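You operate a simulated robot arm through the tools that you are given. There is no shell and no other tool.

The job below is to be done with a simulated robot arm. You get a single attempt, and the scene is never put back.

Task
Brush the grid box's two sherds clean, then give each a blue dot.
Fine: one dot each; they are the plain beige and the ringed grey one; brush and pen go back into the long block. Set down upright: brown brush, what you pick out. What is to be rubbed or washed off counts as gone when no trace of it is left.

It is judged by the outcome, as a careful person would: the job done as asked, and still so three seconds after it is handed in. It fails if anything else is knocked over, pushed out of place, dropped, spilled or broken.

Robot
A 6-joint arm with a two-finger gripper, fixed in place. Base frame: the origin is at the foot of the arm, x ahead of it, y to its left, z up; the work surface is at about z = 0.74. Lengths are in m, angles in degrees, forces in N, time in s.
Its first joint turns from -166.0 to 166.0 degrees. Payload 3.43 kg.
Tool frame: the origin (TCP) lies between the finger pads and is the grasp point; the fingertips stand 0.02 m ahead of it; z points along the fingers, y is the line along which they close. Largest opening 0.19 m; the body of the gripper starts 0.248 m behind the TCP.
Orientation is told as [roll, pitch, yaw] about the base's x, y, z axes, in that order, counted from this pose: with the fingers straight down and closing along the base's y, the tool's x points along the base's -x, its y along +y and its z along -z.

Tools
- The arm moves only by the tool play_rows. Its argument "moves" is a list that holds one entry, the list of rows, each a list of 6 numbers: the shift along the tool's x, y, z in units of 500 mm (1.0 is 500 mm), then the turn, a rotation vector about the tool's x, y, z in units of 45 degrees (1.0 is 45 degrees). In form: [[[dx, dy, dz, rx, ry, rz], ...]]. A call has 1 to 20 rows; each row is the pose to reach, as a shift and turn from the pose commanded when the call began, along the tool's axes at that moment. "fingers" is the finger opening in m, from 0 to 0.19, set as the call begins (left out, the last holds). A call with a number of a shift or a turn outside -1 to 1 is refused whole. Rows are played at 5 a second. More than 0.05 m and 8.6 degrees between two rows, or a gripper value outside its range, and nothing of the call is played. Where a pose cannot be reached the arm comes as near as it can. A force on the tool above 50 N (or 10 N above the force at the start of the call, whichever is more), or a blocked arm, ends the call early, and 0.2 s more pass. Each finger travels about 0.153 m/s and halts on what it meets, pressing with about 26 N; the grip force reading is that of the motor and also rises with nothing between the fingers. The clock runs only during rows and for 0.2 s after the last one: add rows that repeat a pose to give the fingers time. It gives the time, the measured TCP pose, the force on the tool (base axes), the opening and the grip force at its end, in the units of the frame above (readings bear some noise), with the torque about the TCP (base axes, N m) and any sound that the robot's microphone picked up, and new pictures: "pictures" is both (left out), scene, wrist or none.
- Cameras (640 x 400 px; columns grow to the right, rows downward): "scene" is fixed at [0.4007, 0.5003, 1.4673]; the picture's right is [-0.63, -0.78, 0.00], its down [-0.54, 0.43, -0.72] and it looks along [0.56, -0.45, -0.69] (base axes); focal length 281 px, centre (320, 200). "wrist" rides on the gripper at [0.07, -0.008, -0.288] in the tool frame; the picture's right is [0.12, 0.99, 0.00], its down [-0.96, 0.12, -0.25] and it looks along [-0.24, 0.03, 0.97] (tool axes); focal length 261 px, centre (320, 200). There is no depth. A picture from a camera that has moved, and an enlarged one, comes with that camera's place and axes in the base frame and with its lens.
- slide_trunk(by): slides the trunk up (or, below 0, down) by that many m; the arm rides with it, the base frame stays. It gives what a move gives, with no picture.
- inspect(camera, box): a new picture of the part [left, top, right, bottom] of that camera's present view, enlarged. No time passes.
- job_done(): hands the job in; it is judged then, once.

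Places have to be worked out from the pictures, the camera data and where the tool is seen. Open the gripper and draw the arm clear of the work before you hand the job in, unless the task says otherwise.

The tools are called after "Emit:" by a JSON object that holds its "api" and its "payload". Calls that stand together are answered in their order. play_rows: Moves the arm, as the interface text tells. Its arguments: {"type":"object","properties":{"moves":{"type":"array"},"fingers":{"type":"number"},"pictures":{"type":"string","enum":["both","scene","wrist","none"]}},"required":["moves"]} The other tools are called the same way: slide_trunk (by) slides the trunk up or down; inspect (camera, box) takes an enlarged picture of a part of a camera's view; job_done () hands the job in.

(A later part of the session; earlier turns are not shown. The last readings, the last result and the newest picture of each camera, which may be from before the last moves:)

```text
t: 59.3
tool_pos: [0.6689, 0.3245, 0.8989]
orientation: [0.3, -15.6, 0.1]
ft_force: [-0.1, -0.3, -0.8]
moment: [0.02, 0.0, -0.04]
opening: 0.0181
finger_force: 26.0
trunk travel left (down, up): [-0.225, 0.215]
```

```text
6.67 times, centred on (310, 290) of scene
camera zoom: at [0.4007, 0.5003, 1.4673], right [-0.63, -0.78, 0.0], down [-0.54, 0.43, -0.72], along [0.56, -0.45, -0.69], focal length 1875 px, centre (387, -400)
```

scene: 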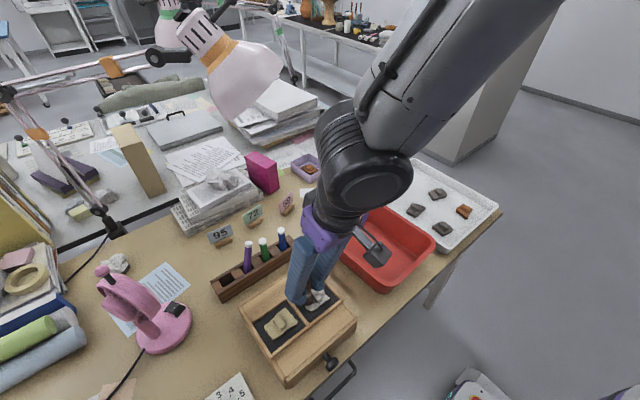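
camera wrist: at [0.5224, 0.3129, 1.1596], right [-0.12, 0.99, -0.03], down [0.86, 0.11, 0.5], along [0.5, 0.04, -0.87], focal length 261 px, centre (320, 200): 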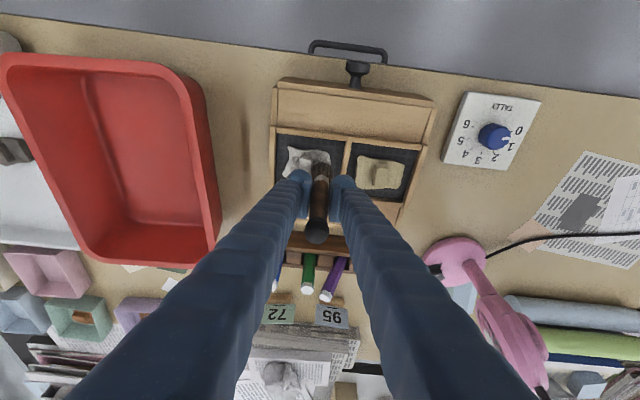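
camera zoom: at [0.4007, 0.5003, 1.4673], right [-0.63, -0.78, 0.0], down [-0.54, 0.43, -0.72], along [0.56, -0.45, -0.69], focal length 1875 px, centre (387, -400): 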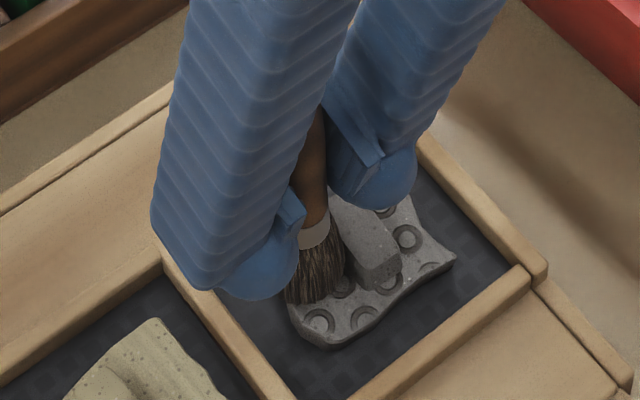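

The grey body now shows strongly. One more set, 1.5 mm lower, then lift away to examine.

Emit:
{"api": "play_rows", "payload": {"moves": [[[0.0008, 0, 0.0029, 0, 0, 0], [-0.0262, 0, 0.0104, 0, 0, 0], [0.0008, 0, 0.0029, 0, 0, 0], [0.0278, 0, -0.0046, 0, 0, 0], [0.0008, 0, 0.0029, 0, 0, 0], [-0.0262, 0, 0.0104, 0, 0, 0], [0.0008, 0, 0.0029, 0, 0, 0], [0.0278, 0, -0.0046, 0, 0, 0], [0.0008, 0, 0.0029, 0, 0, 0], [-0.0262, 0, 0.0104, 0, 0, 0], [0.0008, 0, 0.0029, 0, 0, 0], [0.0278, 0, -0.0046, 0, 0, 0], [0.0008, 0, 0.0029, 0, 0, 0], [-0.0262, 0, 0.0104, 0, 0, 0], [0.0008, 0, 0.0029, 0, 0, 0], [0.0278, 0, -0.0046, 0, 0, 0], [0.0008, 0, 0.0029, 0, 0, 0], [0.0008, 0, 0.0029, 0, 0, 0]]], "pictures": "none"}}

Emit:
{"api": "play_rows", "payload": {"moves": [[[-0.0108, 0, -0.0385, 0, 0, 0], [-0.0215, 0, -0.077, 0, 0, 0], [-0.09, 0.04, -0.078, 0, 0, 0], [-0.165, 0.08, -0.079, 0, 0, 0], [-0.165, 0.08, -0.079, 0, 0, 0]]]}}

Emit:
{"api": "inspect", "payload": {"camera": "scene", "box": [290, 275, 340, 315]}}

Emit:
{"api": "inspect", "payload": {"camera": "wrist", "box": [250, 70, 390, 160]}}

```text
t: 63.1
tool_pos: [0.6701, 0.3247, 0.8991]
orientation: [0.3, -15.5, 0.0]
ft_force: [-0.6, 1.4, 11.4]
moment: [0.23, 0.16, 0.02]
opening: 0.0184
finger_force: 26.3
trunk travel left (down, up): [-0.225, 0.215]
```

```text
t: 64.3
tool_pos: [0.7373, 0.3645, 0.9583]
orientation: [0.4, -15.6, 0.0]
ft_force: [0.4, -0.2, -0.4]
moment: [-0.06, 0.0, 0.01]
opening: 0.0184
finger_force: 26.5
trunk travel left (down, up): [-0.225, 0.215]
camera wrist: at [0.592, 0.3533, 1.2174], right [-0.12, 0.99, -0.03], down [0.86, 0.11, 0.5], along [0.5, 0.04, -0.87], focal length 261 px, centre (320, 200)
```

scene: 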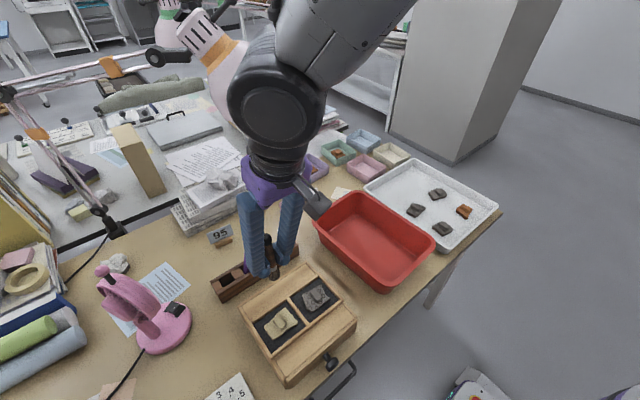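
wrist: 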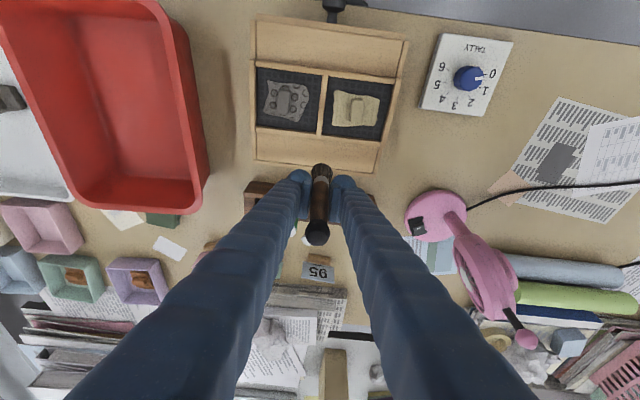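

```text
10.00 times, centred on (315, 295) of scene
camera zoom: at [0.4007, 0.5003, 1.4673], right [-0.63, -0.78, 0.0], down [-0.54, 0.43, -0.72], along [0.56, -0.45, -0.69], focal length 2813 px, centre (370, -750)
```

zoom: 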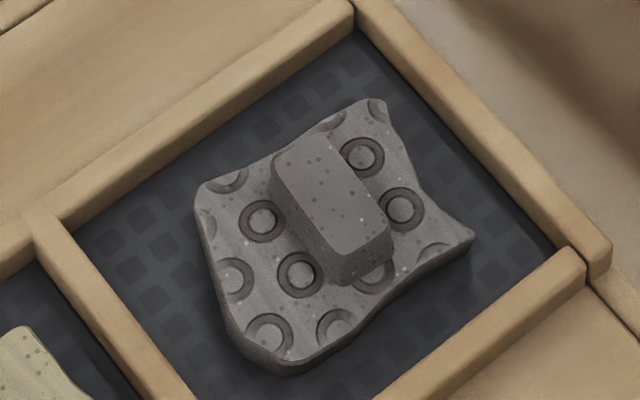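

```text
4.44 times, centred on (320, 115) of wrist
camera zoom: at [0.592, 0.3533, 1.2174], right [-0.12, 0.99, -0.03], down [0.86, 0.11, 0.5], along [0.5, 0.04, -0.87], focal length 1158 px, centre (320, 578)
```

zoom: 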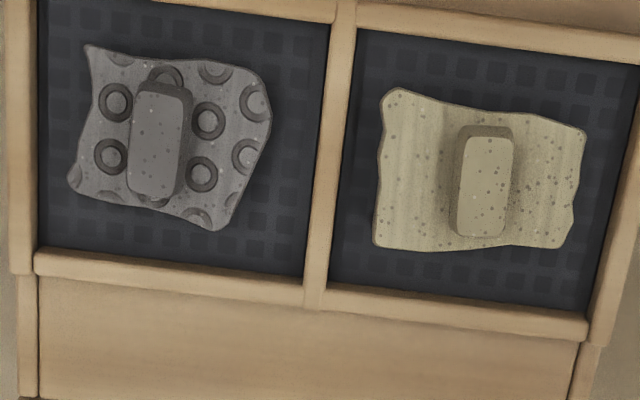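

Both look clean. To make sure the ringed one has no trace left, I'll do a final set of strokes and return to this pose for an identical view.

Emit:
{"api": "play_rows", "payload": {"moves": [[[0.075, -0.04, 0.001, 0, 0, 0], [0.1435, -0.08, 0.002, 0, 0, 0], [0.1542, -0.08, 0.0405, 0, 0, 0], [0.165, -0.08, 0.079, 0, 0, 0], [0.138, -0.08, 0.0865, 0, 0, 0], [0.165, -0.08, 0.079, 0, 0, 0], [0.192, -0.08, 0.0715, 0, 0, 0], [0.165, -0.08, 0.079, 0, 0, 0], [0.138, -0.08, 0.0865, 0, 0, 0], [0.165, -0.08, 0.079, 0, 0, 0], [0.192, -0.08, 0.0715, 0, 0, 0], [0.165, -0.08, 0.079, 0, 0, 0], [0.138, -0.08, 0.0865, 0, 0, 0], [0.165, -0.08, 0.079, 0, 0, 0], [0.192, -0.08, 0.0715, 0, 0, 0], [0.165, -0.08, 0.079, 0, 0, 0], [0.1542, -0.08, 0.0405, 0, 0, 0], [0.1435, -0.08, 0.002, 0, 0, 0], [0.075, -0.04, 0.001, 0, 0, 0], [0, 0, 0, 0, 0, 0]]]}}

Emit:
{"api": "inspect", "payload": {"camera": "scene", "box": [290, 275, 340, 315]}}

Emit:
{"api": "inspect", "payload": {"camera": "wrist", "box": [250, 70, 390, 160]}}

Emit:
{"api": "inspect", "payload": {"camera": "scene", "box": [190, 215, 330, 315]}}

```text
t: 68.5
tool_pos: [0.7352, 0.3679, 0.9566]
orientation: [0.3, -15.5, 0.0]
ft_force: [-0.5, -0.1, -1.1]
moment: [-0.05, 0.05, -0.02]
opening: 0.0184
finger_force: 25.5
trunk travel left (down, up): [-0.225, 0.215]
camera wrist: at [0.5897, 0.3567, 1.2146], right [-0.12, 0.99, -0.03], down [0.86, 0.11, 0.5], along [0.5, 0.04, -0.87], focal length 261 px, centre (320, 200)
```

scene: 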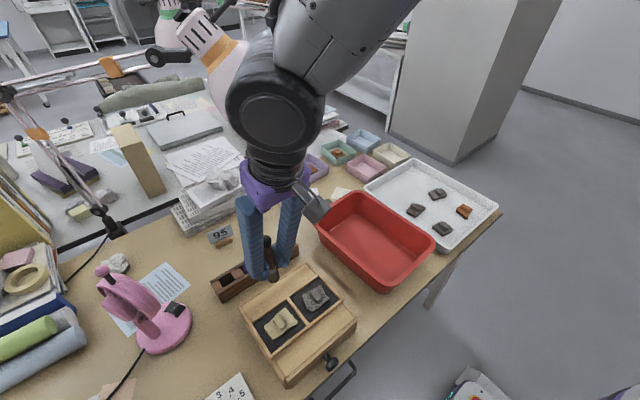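
wrist: 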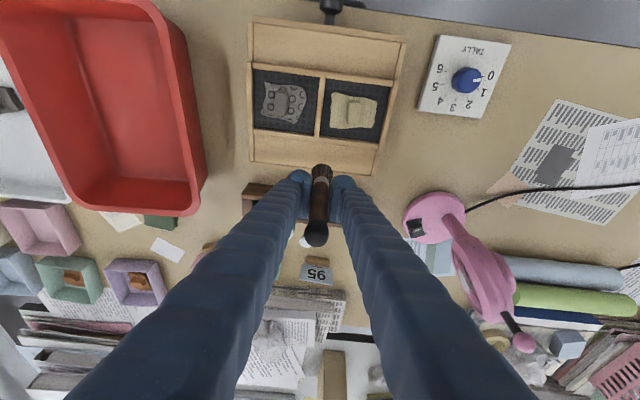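

```text
10.00 times, centred on (315, 295) of scene
camera zoom: at [0.4007, 0.5003, 1.4673], right [-0.63, -0.78, 0.0], down [-0.54, 0.43, -0.72], along [0.56, -0.45, -0.69], focal length 2813 px, centre (370, -750)
```

zoom: 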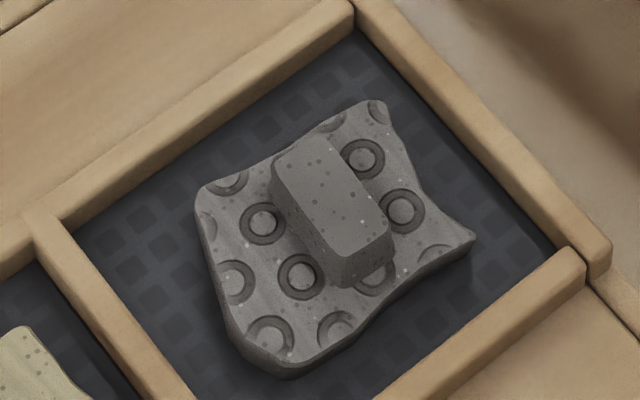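

```text
4.44 times, centred on (320, 115) of wrist
camera zoom: at [0.5897, 0.3567, 1.2146], right [-0.12, 0.99, -0.03], down [0.86, 0.11, 0.5], along [0.5, 0.04, -0.87], focal length 1158 px, centre (320, 578)
```

zoom: 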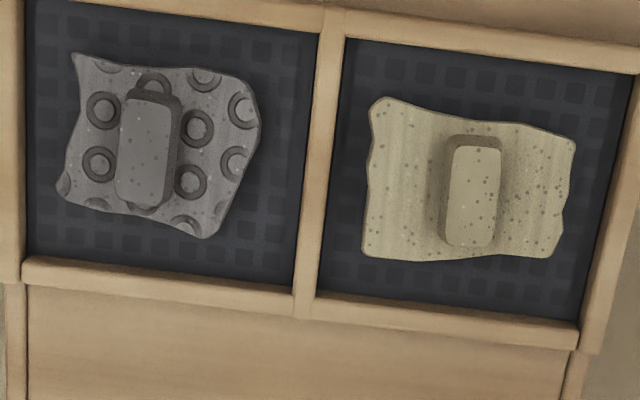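

```text
4.00 times, centred on (260, 265) of scene
camera zoom: at [0.4007, 0.5003, 1.4673], right [-0.63, -0.78, 0.0], down [-0.54, 0.43, -0.72], along [0.56, -0.45, -0.69], focal length 1125 px, centre (560, -60)
```

zoom: 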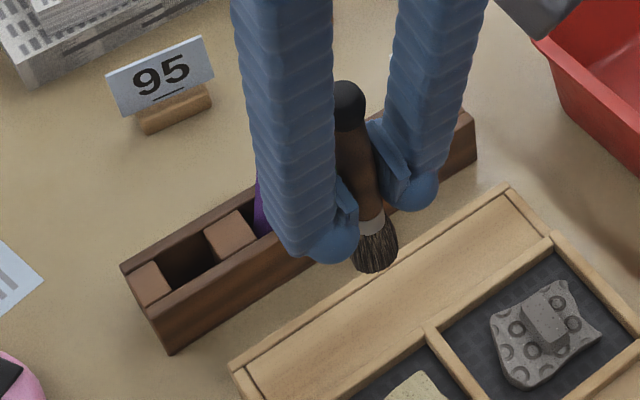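

No further change, so both are clean. Now I'll carry the brush back above its empty slot, at about (0.868, 0.4475), and check alignment.

Emit:
{"api": "play_rows", "payload": {"moves": [[[-0.0134, 0, -0.0482, 0, 0, 0], [-0.0809, 0.04, -0.0293, 0, 0, 0], [-0.1483, 0.09, -0.0105, 0, 0, 0], [-0.213, 0.13, 0.0179, 0, 0, 0], [-0.2587, 0.163, 0.0515, 0, 0, 0], [-0.2587, 0.163, 0.0515, 0, 0, 0], [-0.2587, 0.163, 0.0515, 0, 0, 0]]]}}

Emit:
{"api": "inspect", "payload": {"camera": "wrist", "box": [220, 90, 380, 210]}}

Emit:
{"api": "inspect", "payload": {"camera": "scene", "box": [160, 190, 310, 310]}}

```text
t: 70.1
tool_pos: [0.8678, 0.4455, 0.9691]
orientation: [0.5, -15.5, 0.0]
ft_force: [-0.4, 0.0, -0.2]
moment: [0.06, 0.0, -0.01]
opening: 0.0182
finger_force: 25.3
trunk travel left (down, up): [-0.225, 0.215]
camera wrist: at [0.7217, 0.435, 1.227], right [-0.12, 0.99, -0.03], down [0.86, 0.11, 0.5], along [0.5, 0.04, -0.87], focal length 261 px, centre (320, 200)
```

scene: 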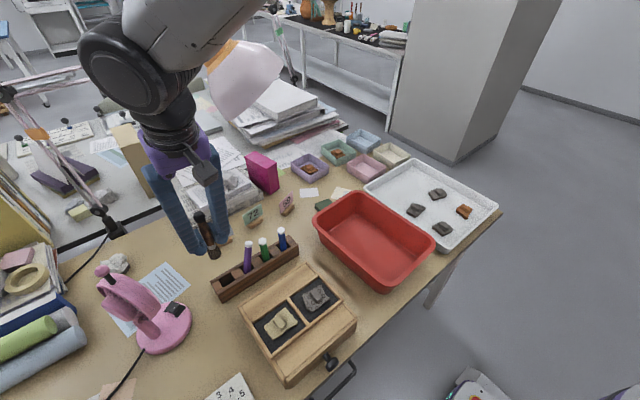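
wrist: 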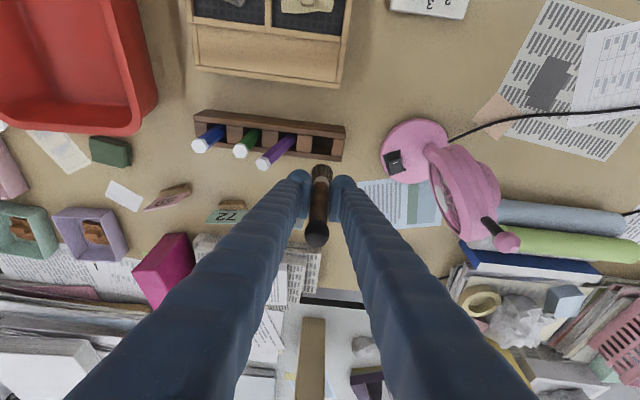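

```text
3.33 times, centred on (300, 150) of wrist
camera zoom: at [0.7217, 0.435, 1.227], right [-0.12, 0.99, -0.03], down [0.86, 0.11, 0.5], along [0.5, 0.04, -0.87], focal length 869 px, centre (387, 367)
```

zoom: 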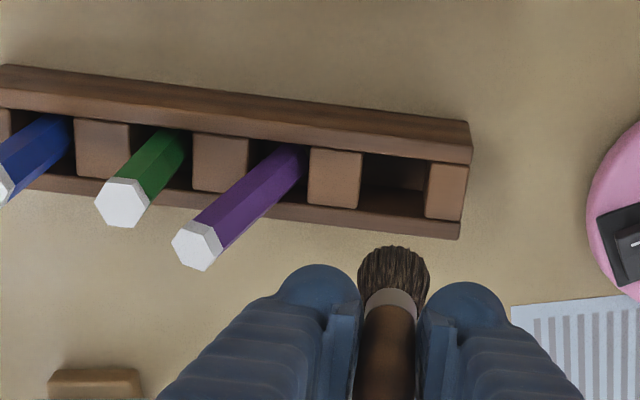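

```text
3.33 times, centred on (235, 250) of scene
camera zoom: at [0.4007, 0.5003, 1.4673], right [-0.63, -0.78, 0.0], down [-0.54, 0.43, -0.72], along [0.56, -0.45, -0.69], focal length 938 px, centre (603, 33)
```

zoom: 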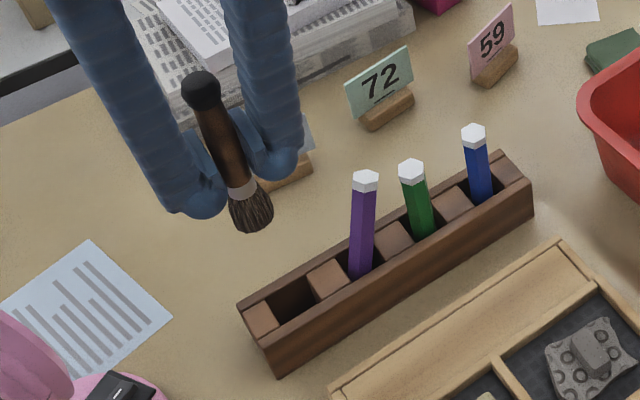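

Comparing with the first lift, the brush has slid up ~2 cm in the grip and leans about 5° (top toward +x). I'll tilt the tool 5° more to bring the brush vertical and re-check.

Emit:
{"api": "play_rows", "payload": {"moves": [[[0, 0, 0, 0, -0.055, 0], [0, 0, 0, 0, -0.111, 0], [0, 0, 0, 0, -0.111, 0]]]}}

Emit:
{"api": "inspect", "payload": {"camera": "wrist", "box": [280, 120, 360, 250]}}

Emit:
{"api": "inspect", "payload": {"camera": "scene", "box": [180, 200, 260, 270]}}

```text
t: 70.9
tool_pos: [0.8687, 0.4468, 0.9681]
orientation: [0.3, -20.5, 0.0]
ft_force: [0.0, 0.3, -1.8]
moment: [-0.04, -0.01, 0.01]
opening: 0.0182
finger_force: 25.8
trunk travel left (down, up): [-0.225, 0.215]
camera wrist: at [0.7001, 0.4352, 1.2129], right [-0.11, 0.99, -0.04], down [0.81, 0.11, 0.57], along [0.57, 0.04, -0.82], focal length 261 px, centre (320, 200)
```

scene: 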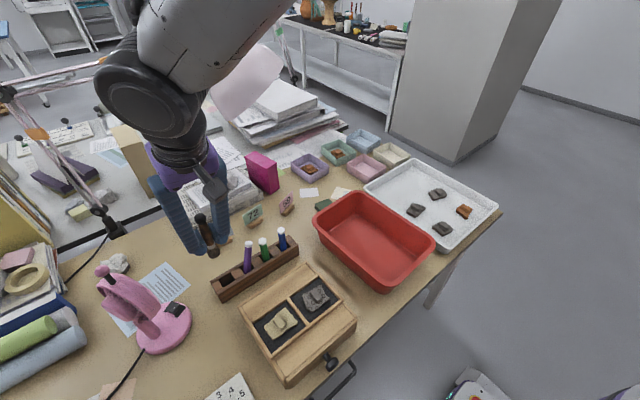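
wrist: 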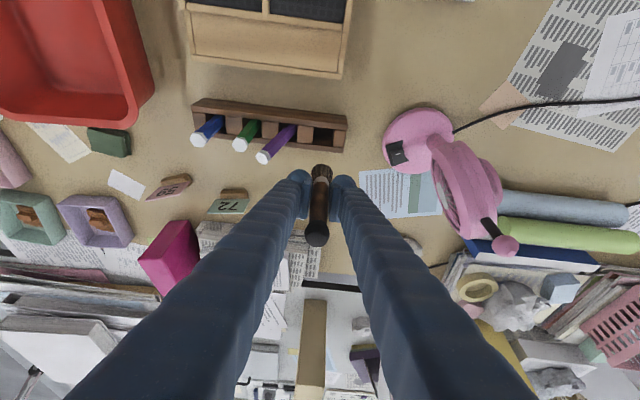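

```text
3.08 times, centred on (320, 185) of wrist
camera zoom: at [0.7001, 0.4352, 1.2129], right [-0.11, 0.99, -0.04], down [0.81, 0.11, 0.57], along [0.57, 0.04, -0.82], focal length 802 px, centre (320, 246)
```

zoom: 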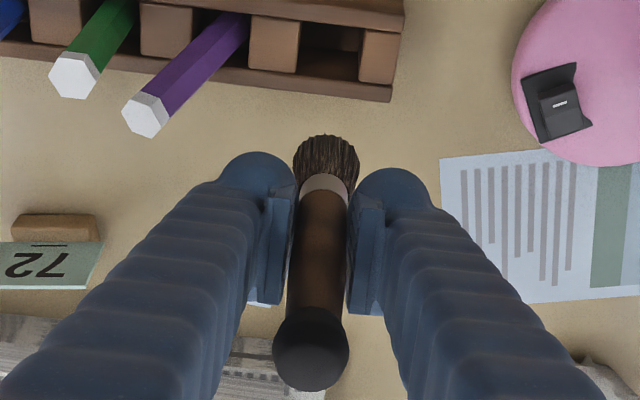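

```text
5.71 times, centred on (220, 235) of scene
camera zoom: at [0.4007, 0.5003, 1.4673], right [-0.63, -0.78, 0.0], down [-0.54, 0.43, -0.72], along [0.56, -0.45, -0.69], focal length 1607 px, centre (891, 0)
```

zoom: 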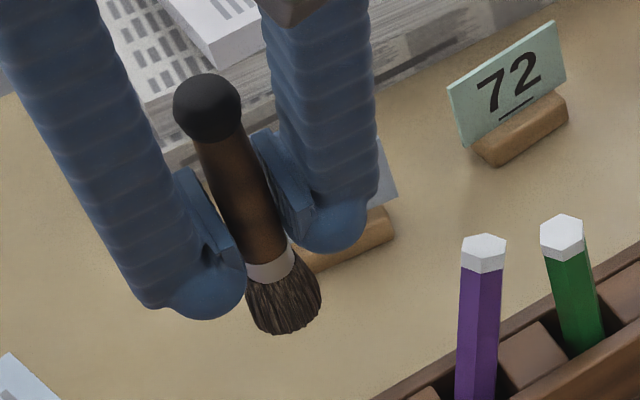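

The brush is now vertical again, offset about +1.1 cm in x and 1.5 cm higher in the grip. I'll shift −1.1 cm in x and lower until the bristles are at the mouth of the slot.

Emit:
{"api": "play_rows", "payload": {"moves": [[[0.0206, 0.002, -0.0077, 0, 0, 0], [0.0351, 0.002, 0.0311, 0, 0, 0], [0.0496, 0.002, 0.0699, 0, 0, 0], [0.0641, 0.002, 0.1086, 0, 0, 0], [0.0786, 0.002, 0.1474, 0, 0, 0], [0.0896, 0.002, 0.1768, 0, 0, 0], [0.0896, 0.002, 0.1768, 0, 0, 0]]]}}

Emit:
{"api": "inspect", "payload": {"camera": "wrist", "box": [240, 100, 380, 200]}}

Emit:
{"api": "inspect", "payload": {"camera": "scene", "box": [190, 220, 290, 305]}}

```text
t: 72.5
tool_pos: [0.8569, 0.448, 0.8676]
orientation: [0.4, -20.6, 0.0]
ft_force: [0.2, 0.6, -0.8]
moment: [-0.04, -0.02, 0.01]
opening: 0.0181
finger_force: 25.8
trunk travel left (down, up): [-0.225, 0.215]
camera wrist: at [0.6904, 0.4369, 1.1121], right [-0.11, 0.99, -0.04], down [0.81, 0.11, 0.57], along [0.57, 0.04, -0.82], focal length 261 px, centre (320, 200)
```

scene: 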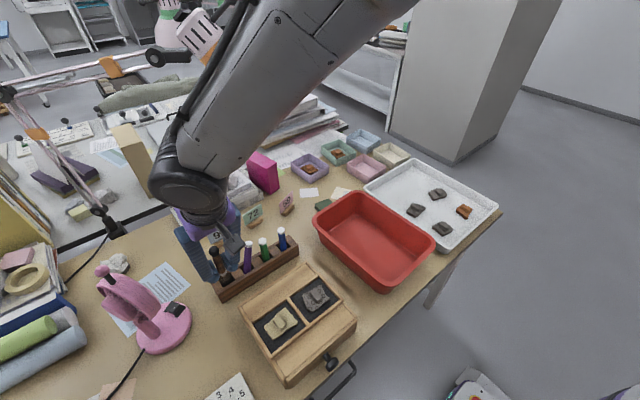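
wrist: 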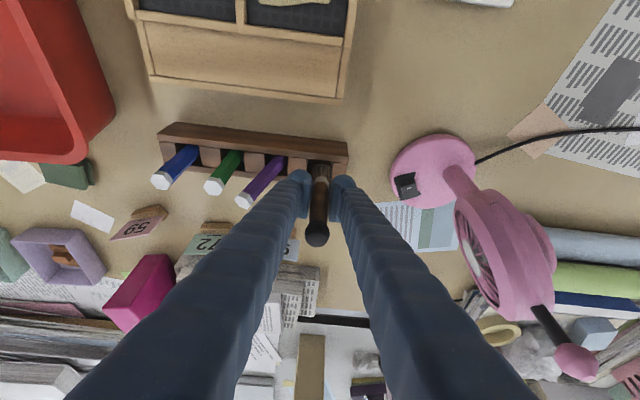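

```text
4.00 times, centred on (310, 150) of wrist
camera zoom: at [0.6904, 0.4369, 1.1121], right [-0.11, 0.99, -0.04], down [0.81, 0.11, 0.57], along [0.57, 0.04, -0.82], focal length 1043 px, centre (360, 400)
```

zoom: 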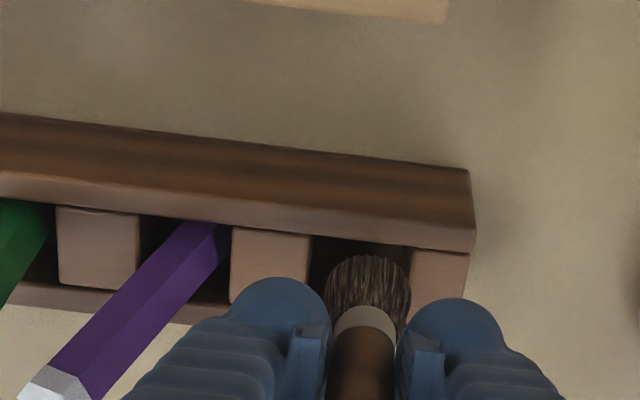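

```text
4.71 times, centred on (240, 262) of scene
camera zoom: at [0.4007, 0.5003, 1.4673], right [-0.63, -0.78, 0.0], down [-0.54, 0.43, -0.72], along [0.56, -0.45, -0.69], focal length 1324 px, centre (696, -94)
```

zoom: 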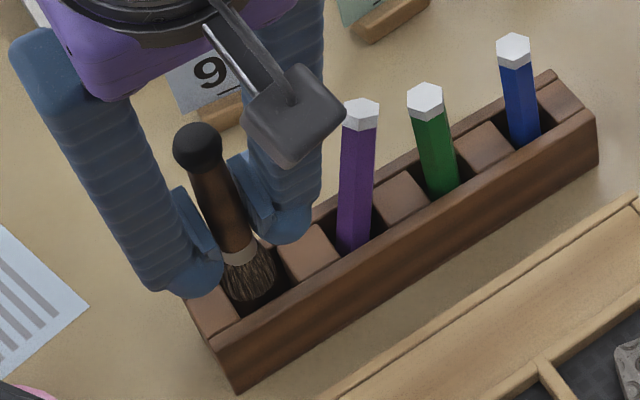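

The bristles are lined up with the slot mouth between the spacers. Lowering 3 cm gently and reading the force.

Emit:
{"api": "play_rows", "payload": {"moves": [[[0.0035, 0, 0.0094, 0, 0, 0], [0.007, 0, 0.0187, 0, 0, 0], [0.0105, 0, 0.0281, 0, 0, 0], [0.014, 0, 0.0375, 0, 0, 0], [0.0175, 0, 0.0468, 0, 0, 0], [0.021, 0, 0.0562, 0, 0, 0], [0.021, 0, 0.0562, 0, 0, 0]]]}}

Emit:
{"api": "inspect", "payload": {"camera": "wrist", "box": [240, 100, 380, 200]}}

Emit:
{"api": "inspect", "payload": {"camera": "scene", "box": [190, 220, 290, 305]}}

```text
t: 74.1
tool_pos: [0.8567, 0.4486, 0.8402]
orientation: [0.4, -20.6, 0.0]
ft_force: [15.3, 1.4, 2.9]
moment: [0.06, -0.71, -0.03]
opening: 0.018
finger_force: 26.3
trunk travel left (down, up): [-0.225, 0.215]
camera wrist: at [0.6898, 0.4363, 1.0842], right [-0.11, 0.99, -0.04], down [0.81, 0.11, 0.57], along [0.57, 0.04, -0.82], focal length 261 px, centre (320, 200)
```

scene: 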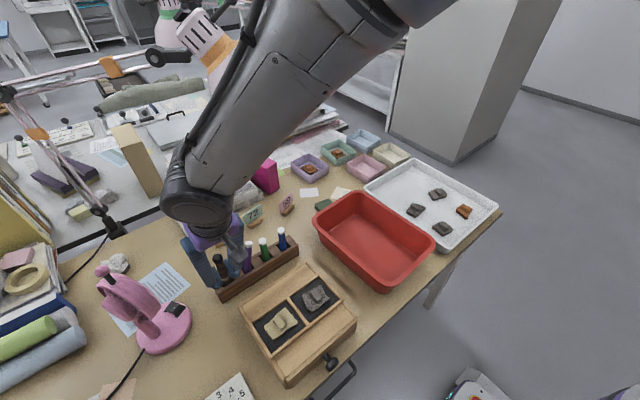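
wrist: 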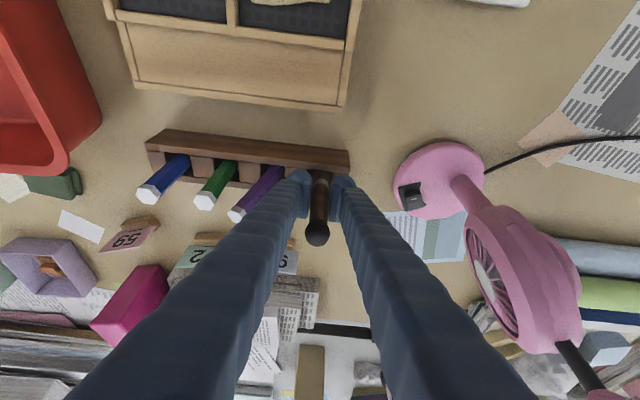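

```text
4.00 times, centred on (310, 150) of wrist
camera zoom: at [0.6898, 0.4363, 1.0842], right [-0.11, 0.99, -0.04], down [0.81, 0.11, 0.57], along [0.57, 0.04, -0.82], focal length 1043 px, centre (360, 400)
```

zoom: 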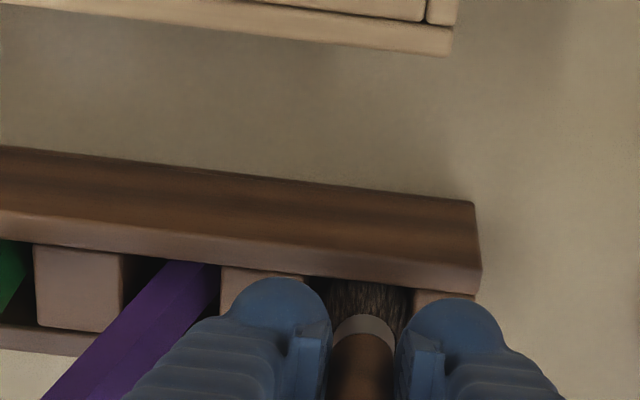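

```text
4.71 times, centred on (240, 262) of scene
camera zoom: at [0.4007, 0.5003, 1.4673], right [-0.63, -0.78, 0.0], down [-0.54, 0.43, -0.72], along [0.56, -0.45, -0.69], focal length 1324 px, centre (696, -94)
```

zoom: 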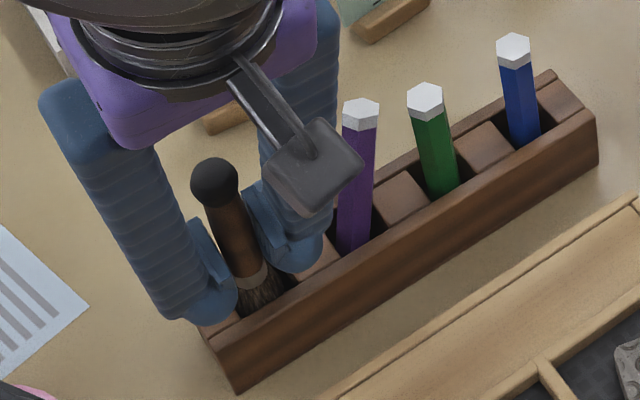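

A +15 N push in x says the bristles press on the block's front wall, so the brush sits too far toward me. I'll shift +5 mm in x and re-read.

Emit:
{"api": "play_rows", "payload": {"moves": [[[-0.0047, 0, 0.0018, 0, 0, 0], [-0.0094, 0, 0.0035, 0, 0, 0], [-0.0094, 0, 0.0035, 0, 0, 0]]], "pictures": "none"}}

Emit:
{"api": "inspect", "payload": {"camera": "wrist", "box": [240, 120, 380, 250]}}

Emit:
{"api": "inspect", "payload": {"camera": "scene", "box": [190, 220, 290, 305]}}

```text
t: 74.9
tool_pos: [0.8617, 0.4475, 0.8397]
orientation: [0.2, -20.5, 0.0]
ft_force: [0.9, -0.2, 0.2]
moment: [0.01, -0.03, 0.0]
opening: 0.018
finger_force: 26.1
trunk travel left (down, up): [-0.225, 0.215]
```

```text
3.08 times, centred on (310, 185) of wrist
camera zoom: at [0.6945, 0.4363, 1.0839], right [-0.11, 0.99, -0.04], down [0.81, 0.11, 0.57], along [0.57, 0.03, -0.82], focal length 802 px, centre (351, 246)
```

zoom: 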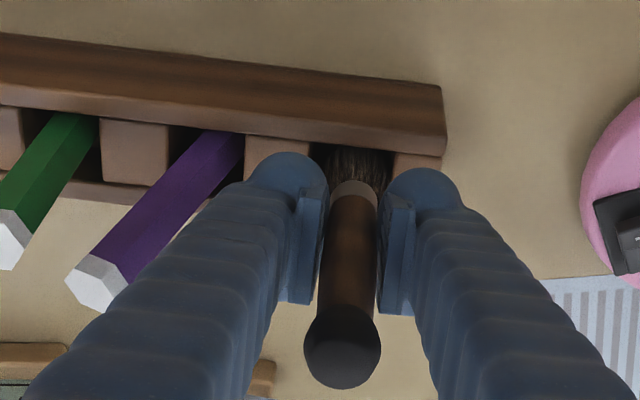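

```text
4.71 times, centred on (240, 262) of scene
camera zoom: at [0.4007, 0.5003, 1.4673], right [-0.63, -0.78, 0.0], down [-0.54, 0.43, -0.72], along [0.56, -0.45, -0.69], focal length 1324 px, centre (696, -94)
```

zoom: 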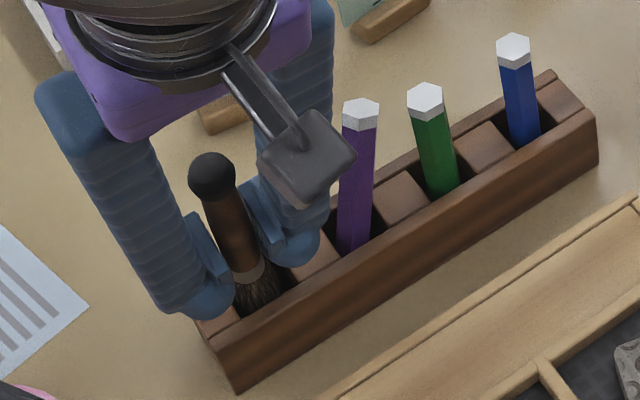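

Side force is gone. The brush seems to lean ~1.5° and hangs about 1.7 cm above its seat; I'll correct the tilt slightly and lower 1.2 cm.

Emit:
{"api": "play_rows", "payload": {"moves": [[[-0.0037, 0, 0.0014, 0, 0.033, 0], [-0.0009, 0, 0.0089, 0, 0.033, 0], [0.0019, 0, 0.0164, 0, 0.033, 0], [0.0047, 0, 0.0239, 0, 0.033, 0], [0.0047, 0, 0.0239, 0, 0.033, 0]]], "pictures": "none"}}

```text
t: 76.1
tool_pos: [0.8641, 0.449, 0.8282]
orientation: [0.4, -19.0, -0.1]
ft_force: [0.4, 0.7, 0.0]
moment: [0.01, 0.02, -0.02]
opening: 0.0181
finger_force: 25.9
trunk travel left (down, up): [-0.225, 0.215]
```

Free of contact at z≈0.828; continuing down in 2–3 mm steps until the bristles touch the floor of the slot.

Emit:
{"api": "play_rows", "payload": {"moves": [[[0.001, 0, 0.0028, 0, 0, 0], [0.002, 0, 0.0057, 0, 0, 0], [0.002, 0, 0.0057, 0, 0, 0]]], "pictures": "none"}}

Emit:
{"api": "play_rows", "payload": {"moves": [[[0.001, 0, 0.0028, 0, 0, 0], [0.0013, 0, 0.0038, 0, 0, 0], [0.0013, 0, 0.0038, 0, 0, 0]]], "pictures": "none"}}

```text
t: 76.9
tool_pos: [0.8651, 0.4492, 0.825]
orientation: [0.4, -19.0, 0.1]
ft_force: [0.7, 0.1, -0.3]
moment: [-0.02, 0.0, 0.0]
opening: 0.018
finger_force: 25.8
trunk travel left (down, up): [-0.225, 0.215]
```

```text
t: 77.7
tool_pos: [0.8641, 0.4471, 0.8224]
orientation: [0.4, -19.1, 0.0]
ft_force: [0.4, -0.3, -0.7]
moment: [0.02, -0.02, 0.01]
opening: 0.0182
finger_force: 26.5
trunk travel left (down, up): [-0.225, 0.215]
```

Still no contact at z≈0.8224; I'll check the clearance between fingertips and the block before going lower.

Emit:
{"api": "inspect", "payload": {"camera": "wrist", "box": [240, 120, 380, 250]}}

Emit:
{"api": "inspect", "payload": {"camera": "scene", "box": [190, 225, 270, 305]}}

```text
3.08 times, centred on (310, 185) of wrist
camera zoom: at [0.7031, 0.4361, 1.0711], right [-0.11, 0.99, -0.03], down [0.83, 0.11, 0.55], along [0.55, 0.04, -0.84], focal length 802 px, centre (351, 246)
```

zoom: 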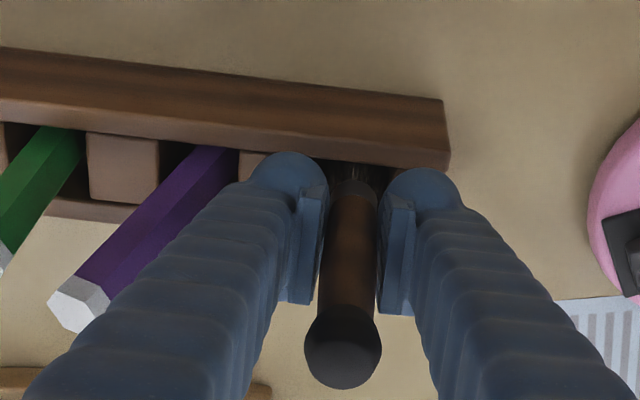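

```text
5.00 times, centred on (230, 265) of scene
camera zoom: at [0.4007, 0.5003, 1.4673], right [-0.63, -0.78, 0.0], down [-0.54, 0.43, -0.72], along [0.56, -0.45, -0.69], focal length 1406 px, centre (770, -125)
```

zoom: 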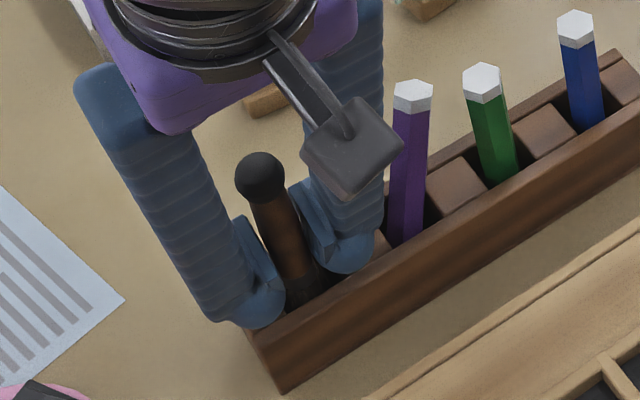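

The brush head is now within ~1 px of where it originally stood, so it's about 2 mm from seated. I'll go down 2 mm more and read the force.

Emit:
{"api": "play_rows", "payload": {"moves": [[[0.0007, 0, 0.0019, 0, 0, 0], [0.0013, 0, 0.0038, 0, 0, 0], [0.0013, 0, 0.0038, 0, 0, 0]]], "pictures": "none"}}

```text
t: 78.5
tool_pos: [0.8636, 0.4478, 0.8208]
orientation: [0.3, -19.2, -0.1]
ft_force: [0.9, 0.6, -0.4]
moment: [-0.01, -0.02, 0.0]
opening: 0.0183
finger_force: 25.6
trunk travel left (down, up): [-0.225, 0.215]
```

Emit:
{"api": "play_rows", "payload": {"moves": [[[0.0007, 0, 0.0019, 0, 0, 0], [0.0013, 0, 0.0038, 0, 0, 0], [0.0013, 0, 0.0038, 0, 0, 0]]], "pictures": "none"}}

Emit:
{"api": "inspect", "payload": {"camera": "scene", "box": [190, 225, 270, 305]}}

```text
t: 79.3
tool_pos: [0.8632, 0.4465, 0.8197]
orientation: [0.4, -19.1, -0.1]
ft_force: [0.9, -0.3, -0.7]
moment: [0.02, 0.01, -0.03]
opening: 0.0183
finger_force: 26.7
trunk travel left (down, up): [-0.225, 0.215]
```

```text
5.00 times, centred on (230, 265) of scene
camera zoom: at [0.4007, 0.5003, 1.4673], right [-0.63, -0.78, 0.0], down [-0.54, 0.43, -0.72], along [0.56, -0.45, -0.69], focal length 1406 px, centre (770, -125)
```

zoom: 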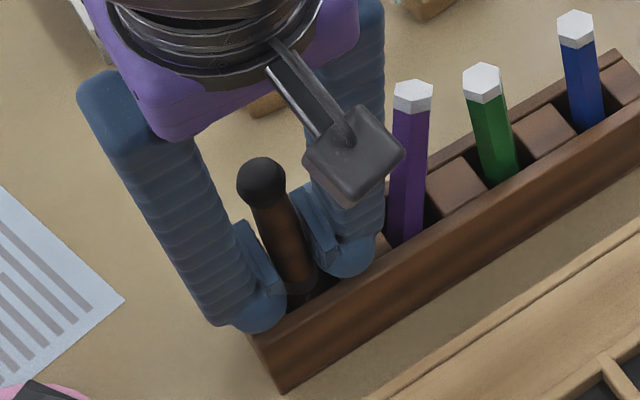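

Head position now matches the original. One more 2 mm step to look for floor contact before releasing.

Emit:
{"api": "play_rows", "payload": {"moves": [[[0.0007, 0, 0.0019, 0, 0, 0], [0.0013, 0, 0.0038, 0, 0, 0], [0.0013, 0, 0.0038, 0, 0, 0]]], "pictures": "none"}}

```text
t: 80.1
tool_pos: [0.8635, 0.4485, 0.8174]
orientation: [0.4, -19.2, -0.1]
ft_force: [-0.8, -0.5, -0.8]
moment: [0.0, -0.03, 0.0]
opening: 0.0183
finger_force: 25.7
trunk travel left (down, up): [-0.225, 0.215]
```

Emit:
{"api": "play_rows", "payload": {"moves": [[[0.0007, 0, 0.0019, 0, 0, 0], [0.0013, 0, 0.0038, 0, 0, 0], [0.0013, 0, 0.0038, 0, 0, 0]]], "pictures": "none"}}

Emit:
{"api": "inspect", "payload": {"camera": "scene", "box": [190, 225, 270, 305]}}

Emit:
{"api": "inspect", "payload": {"camera": "wrist", "box": [240, 120, 380, 250]}}

```text
t: 80.9
tool_pos: [0.8638, 0.4491, 0.8155]
orientation: [0.4, -19.1, 0.0]
ft_force: [0.2, -1.5, 3.7]
moment: [-0.14, 0.04, 0.04]
opening: 0.0183
finger_force: 25.8
trunk travel left (down, up): [-0.225, 0.215]
```

```text
5.00 times, centred on (230, 265) of scene
camera zoom: at [0.4007, 0.5003, 1.4673], right [-0.63, -0.78, 0.0], down [-0.54, 0.43, -0.72], along [0.56, -0.45, -0.69], focal length 1406 px, centre (770, -125)
```

zoom: 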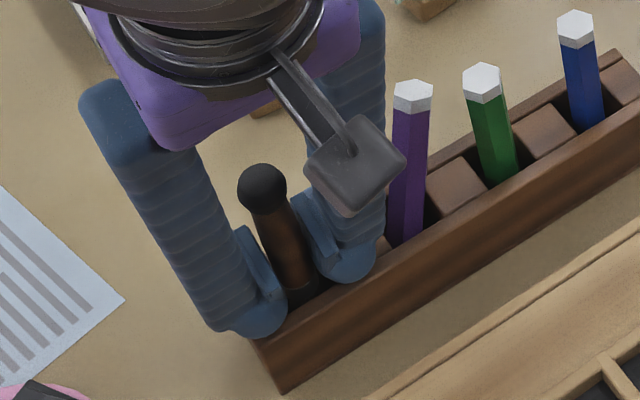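

```text
3.08 times, centred on (310, 185) of wrist
camera zoom: at [0.7022, 0.4372, 1.0636], right [-0.11, 0.99, -0.03], down [0.83, 0.11, 0.55], along [0.55, 0.04, -0.83], focal length 802 px, centre (351, 246)
```

zoom: 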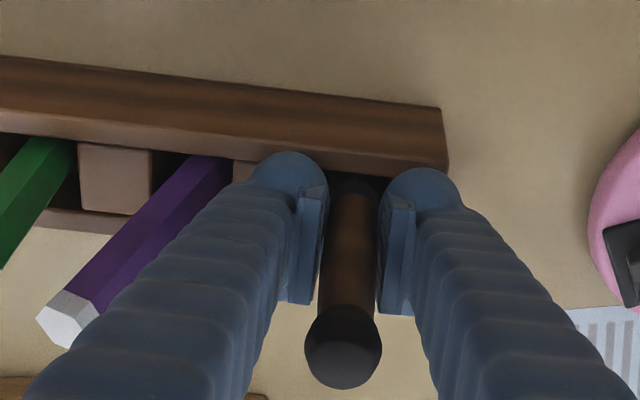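

Contact: 3.7 N, bristles are on the slot floor. I'll release by opening to 0.034 m while holding still.

Emit:
{"api": "play_rows", "payload": {"moves": [[[0, 0, 0, 0, 0, 0], [0, 0, 0, 0, 0, 0], [0, 0, 0, 0, 0, 0]]], "fingers": 0.034}}

Emit:
{"api": "inspect", "payload": {"camera": "scene", "box": [190, 225, 270, 305]}}

Emit:
{"api": "inspect", "payload": {"camera": "wrist", "box": [240, 120, 380, 250]}}

```text
t: 81.7
tool_pos: [0.8633, 0.4494, 0.8158]
orientation: [0.4, -19.1, 0.0]
ft_force: [-0.2, 4.3, 5.1]
moment: [-0.09, 0.06, -0.04]
opening: 0.0317
finger_force: 0.0
trunk travel left (down, up): [-0.225, 0.215]
camera wrist: at [0.702, 0.4376, 1.0636], right [-0.11, 0.99, -0.03], down [0.83, 0.11, 0.55], along [0.55, 0.04, -0.83], focal length 261 px, centre (320, 200)
```

scene: 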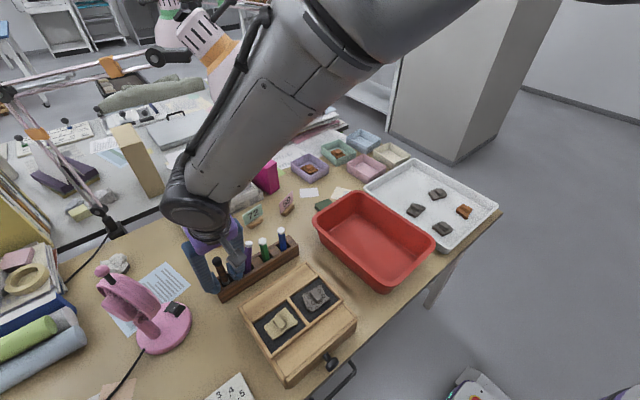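
wrist: 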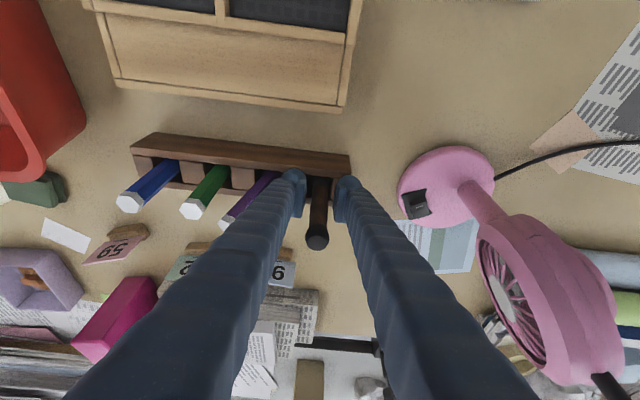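

```text
5.00 times, centred on (230, 265) of scene
camera zoom: at [0.4007, 0.5003, 1.4673], right [-0.63, -0.78, 0.0], down [-0.54, 0.43, -0.72], along [0.56, -0.45, -0.69], focal length 1406 px, centre (770, -125)
```

zoom: 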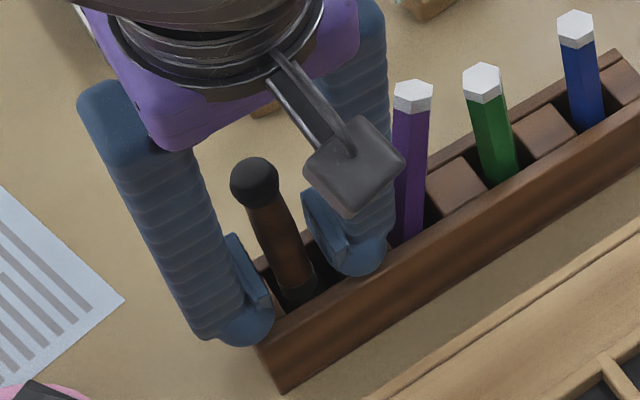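

```text
3.08 times, centred on (310, 185) of wrist
camera zoom: at [0.702, 0.4376, 1.0636], right [-0.11, 0.99, -0.03], down [0.83, 0.11, 0.55], along [0.55, 0.04, -0.83], focal length 802 px, centre (351, 246)
```

zoom: 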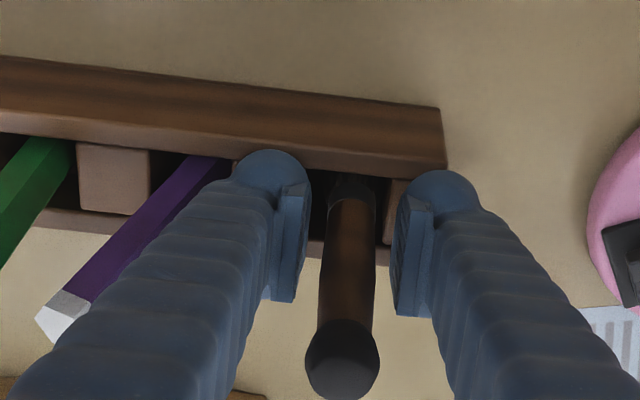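

The fingers stopped at 0.0317 with a small side and upward force — the left finger likely brushes the purple pen and the tips rest on the spacers. I'll ease to 0.029 m and lift straight up.

Emit:
{"api": "play_rows", "payload": {"moves": [[[-0.0007, 0, -0.0019, 0, 0, 0], [-0.0026, 0, -0.0076, 0, 0, 0], [-0.0052, 0, -0.0151, 0, 0, 0], [-0.0091, 0, -0.0265, 0, 0, 0], [-0.013, 0, -0.0378, 0, 0, 0]]], "fingers": 0.0295}}

Emit:
{"api": "inspect", "payload": {"camera": "scene", "box": [190, 225, 270, 305]}}

Emit:
{"api": "inspect", "payload": {"camera": "wrist", "box": [240, 120, 380, 250]}}

```text
t: 82.9
tool_pos: [0.8641, 0.449, 0.8349]
orientation: [0.3, -19.1, -0.1]
ft_force: [-0.5, -0.9, 0.6]
moment: [0.03, 0.02, 0.01]
opening: 0.0296
finger_force: 0.1
trunk travel left (down, up): [-0.225, 0.215]
camera wrist: at [0.7028, 0.4372, 1.0834], right [-0.11, 0.99, -0.03], down [0.83, 0.11, 0.55], along [0.55, 0.04, -0.84], focal length 261 px, centre (320, 200)
```

scene: 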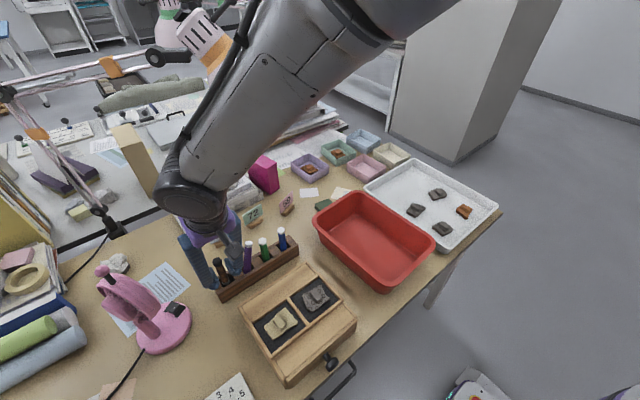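
wrist: 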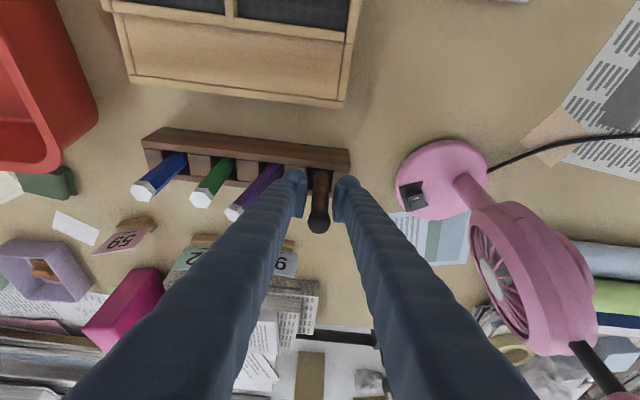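

```text
5.00 times, centred on (230, 265) of scene
camera zoom: at [0.4007, 0.5003, 1.4673], right [-0.63, -0.78, 0.0], down [-0.54, 0.43, -0.72], along [0.56, -0.45, -0.69], focal length 1406 px, centre (770, -125)
```

zoom: 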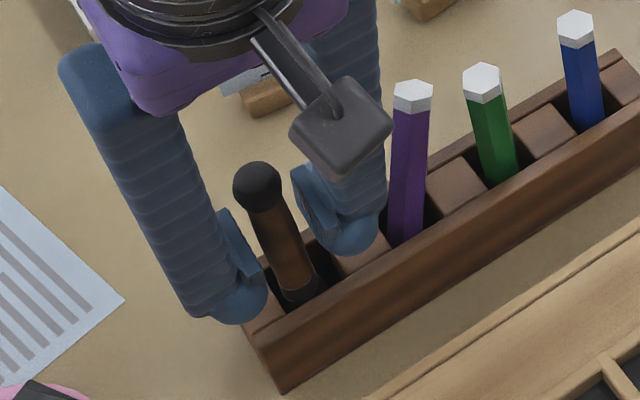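

```text
3.08 times, centred on (310, 185) of wrist
camera zoom: at [0.7028, 0.4372, 1.0834], right [-0.11, 0.99, -0.03], down [0.83, 0.11, 0.55], along [0.55, 0.04, -0.84], focal length 802 px, centre (351, 246)
```

zoom: 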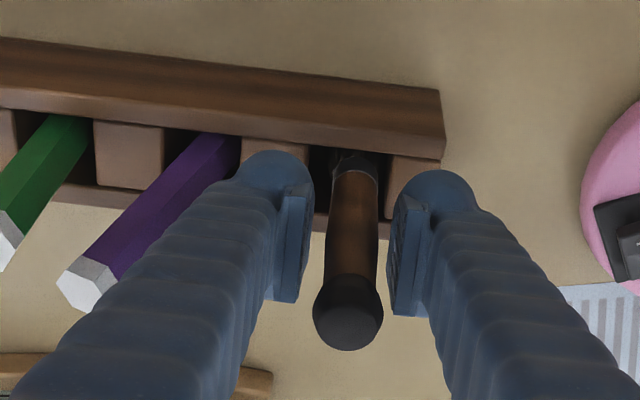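

The brush stands seated, about where it was. I'll open to 0.036 m for clearance and lift straight up 10 cm.

Emit:
{"api": "play_rows", "payload": {"moves": [[[0, 0, 0, 0, 0, 0], [-0.0065, 0, -0.0189, 0, 0, 0], [-0.013, 0, -0.0378, 0, 0, 0], [-0.026, 0, -0.0756, 0, 0, 0], [-0.039, 0, -0.1134, 0, 0, 0], [-0.052, 0, -0.1512, 0, 0, 0], [-0.065, 0, -0.189, 0, 0, 0], [-0.078, 0, -0.2268, 0, 0, 0], [-0.078, 0, -0.2268, 0, 0, 0]]], "fingers": 0.036}}

Emit:
{"api": "inspect", "payload": {"camera": "scene", "box": [190, 215, 310, 305]}}

Emit:
{"api": "inspect", "payload": {"camera": "wrist", "box": [170, 80, 370, 200]}}

```text
t: 84.9
tool_pos: [0.8631, 0.4471, 0.9536]
orientation: [0.5, -19.0, 0.0]
ft_force: [0.0, 0.4, -0.3]
moment: [0.01, 0.03, 0.0]
opening: 0.0359
finger_force: 0.1
trunk travel left (down, up): [-0.225, 0.215]
camera wrist: at [0.7017, 0.4353, 1.2033], right [-0.11, 0.99, -0.03], down [0.83, 0.11, 0.55], along [0.55, 0.04, -0.84], focal length 261 px, centre (320, 200)
```

scene: 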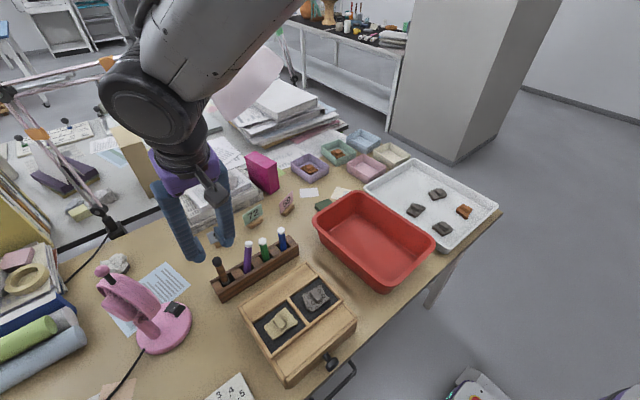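
wrist: 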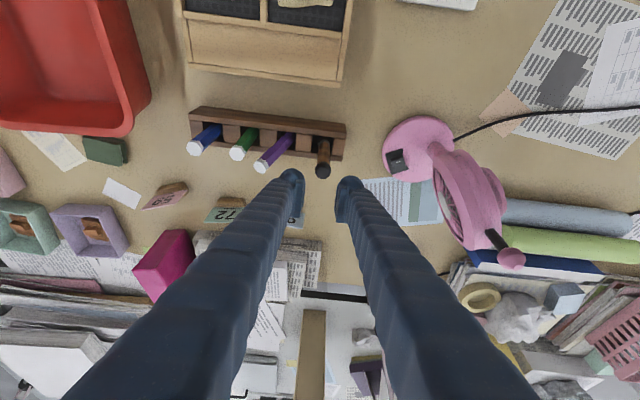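

```text
4.44 times, centred on (250, 260) of scene
camera zoom: at [0.4007, 0.5003, 1.4673], right [-0.63, -0.78, 0.0], down [-0.54, 0.43, -0.72], along [0.56, -0.45, -0.69], focal length 1250 px, centre (631, -67)
```

zoom: 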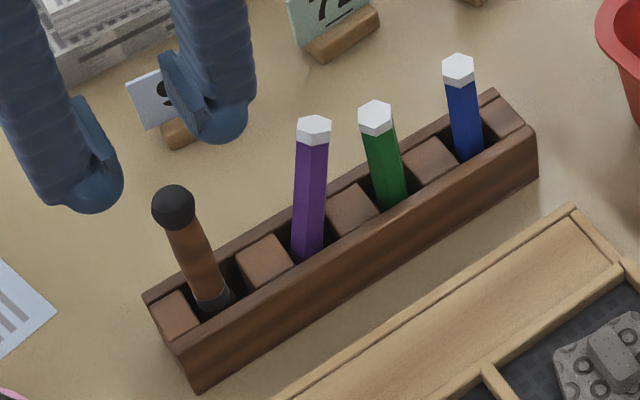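

```text
3.20 times, centred on (270, 140) of wrist
camera zoom: at [0.7017, 0.4353, 1.2033], right [-0.11, 0.99, -0.03], down [0.83, 0.11, 0.55], along [0.55, 0.04, -0.84], focal length 834 px, centre (480, 392)
```

zoom: 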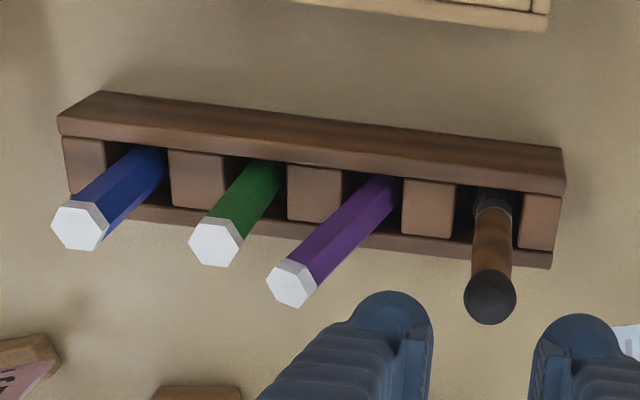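

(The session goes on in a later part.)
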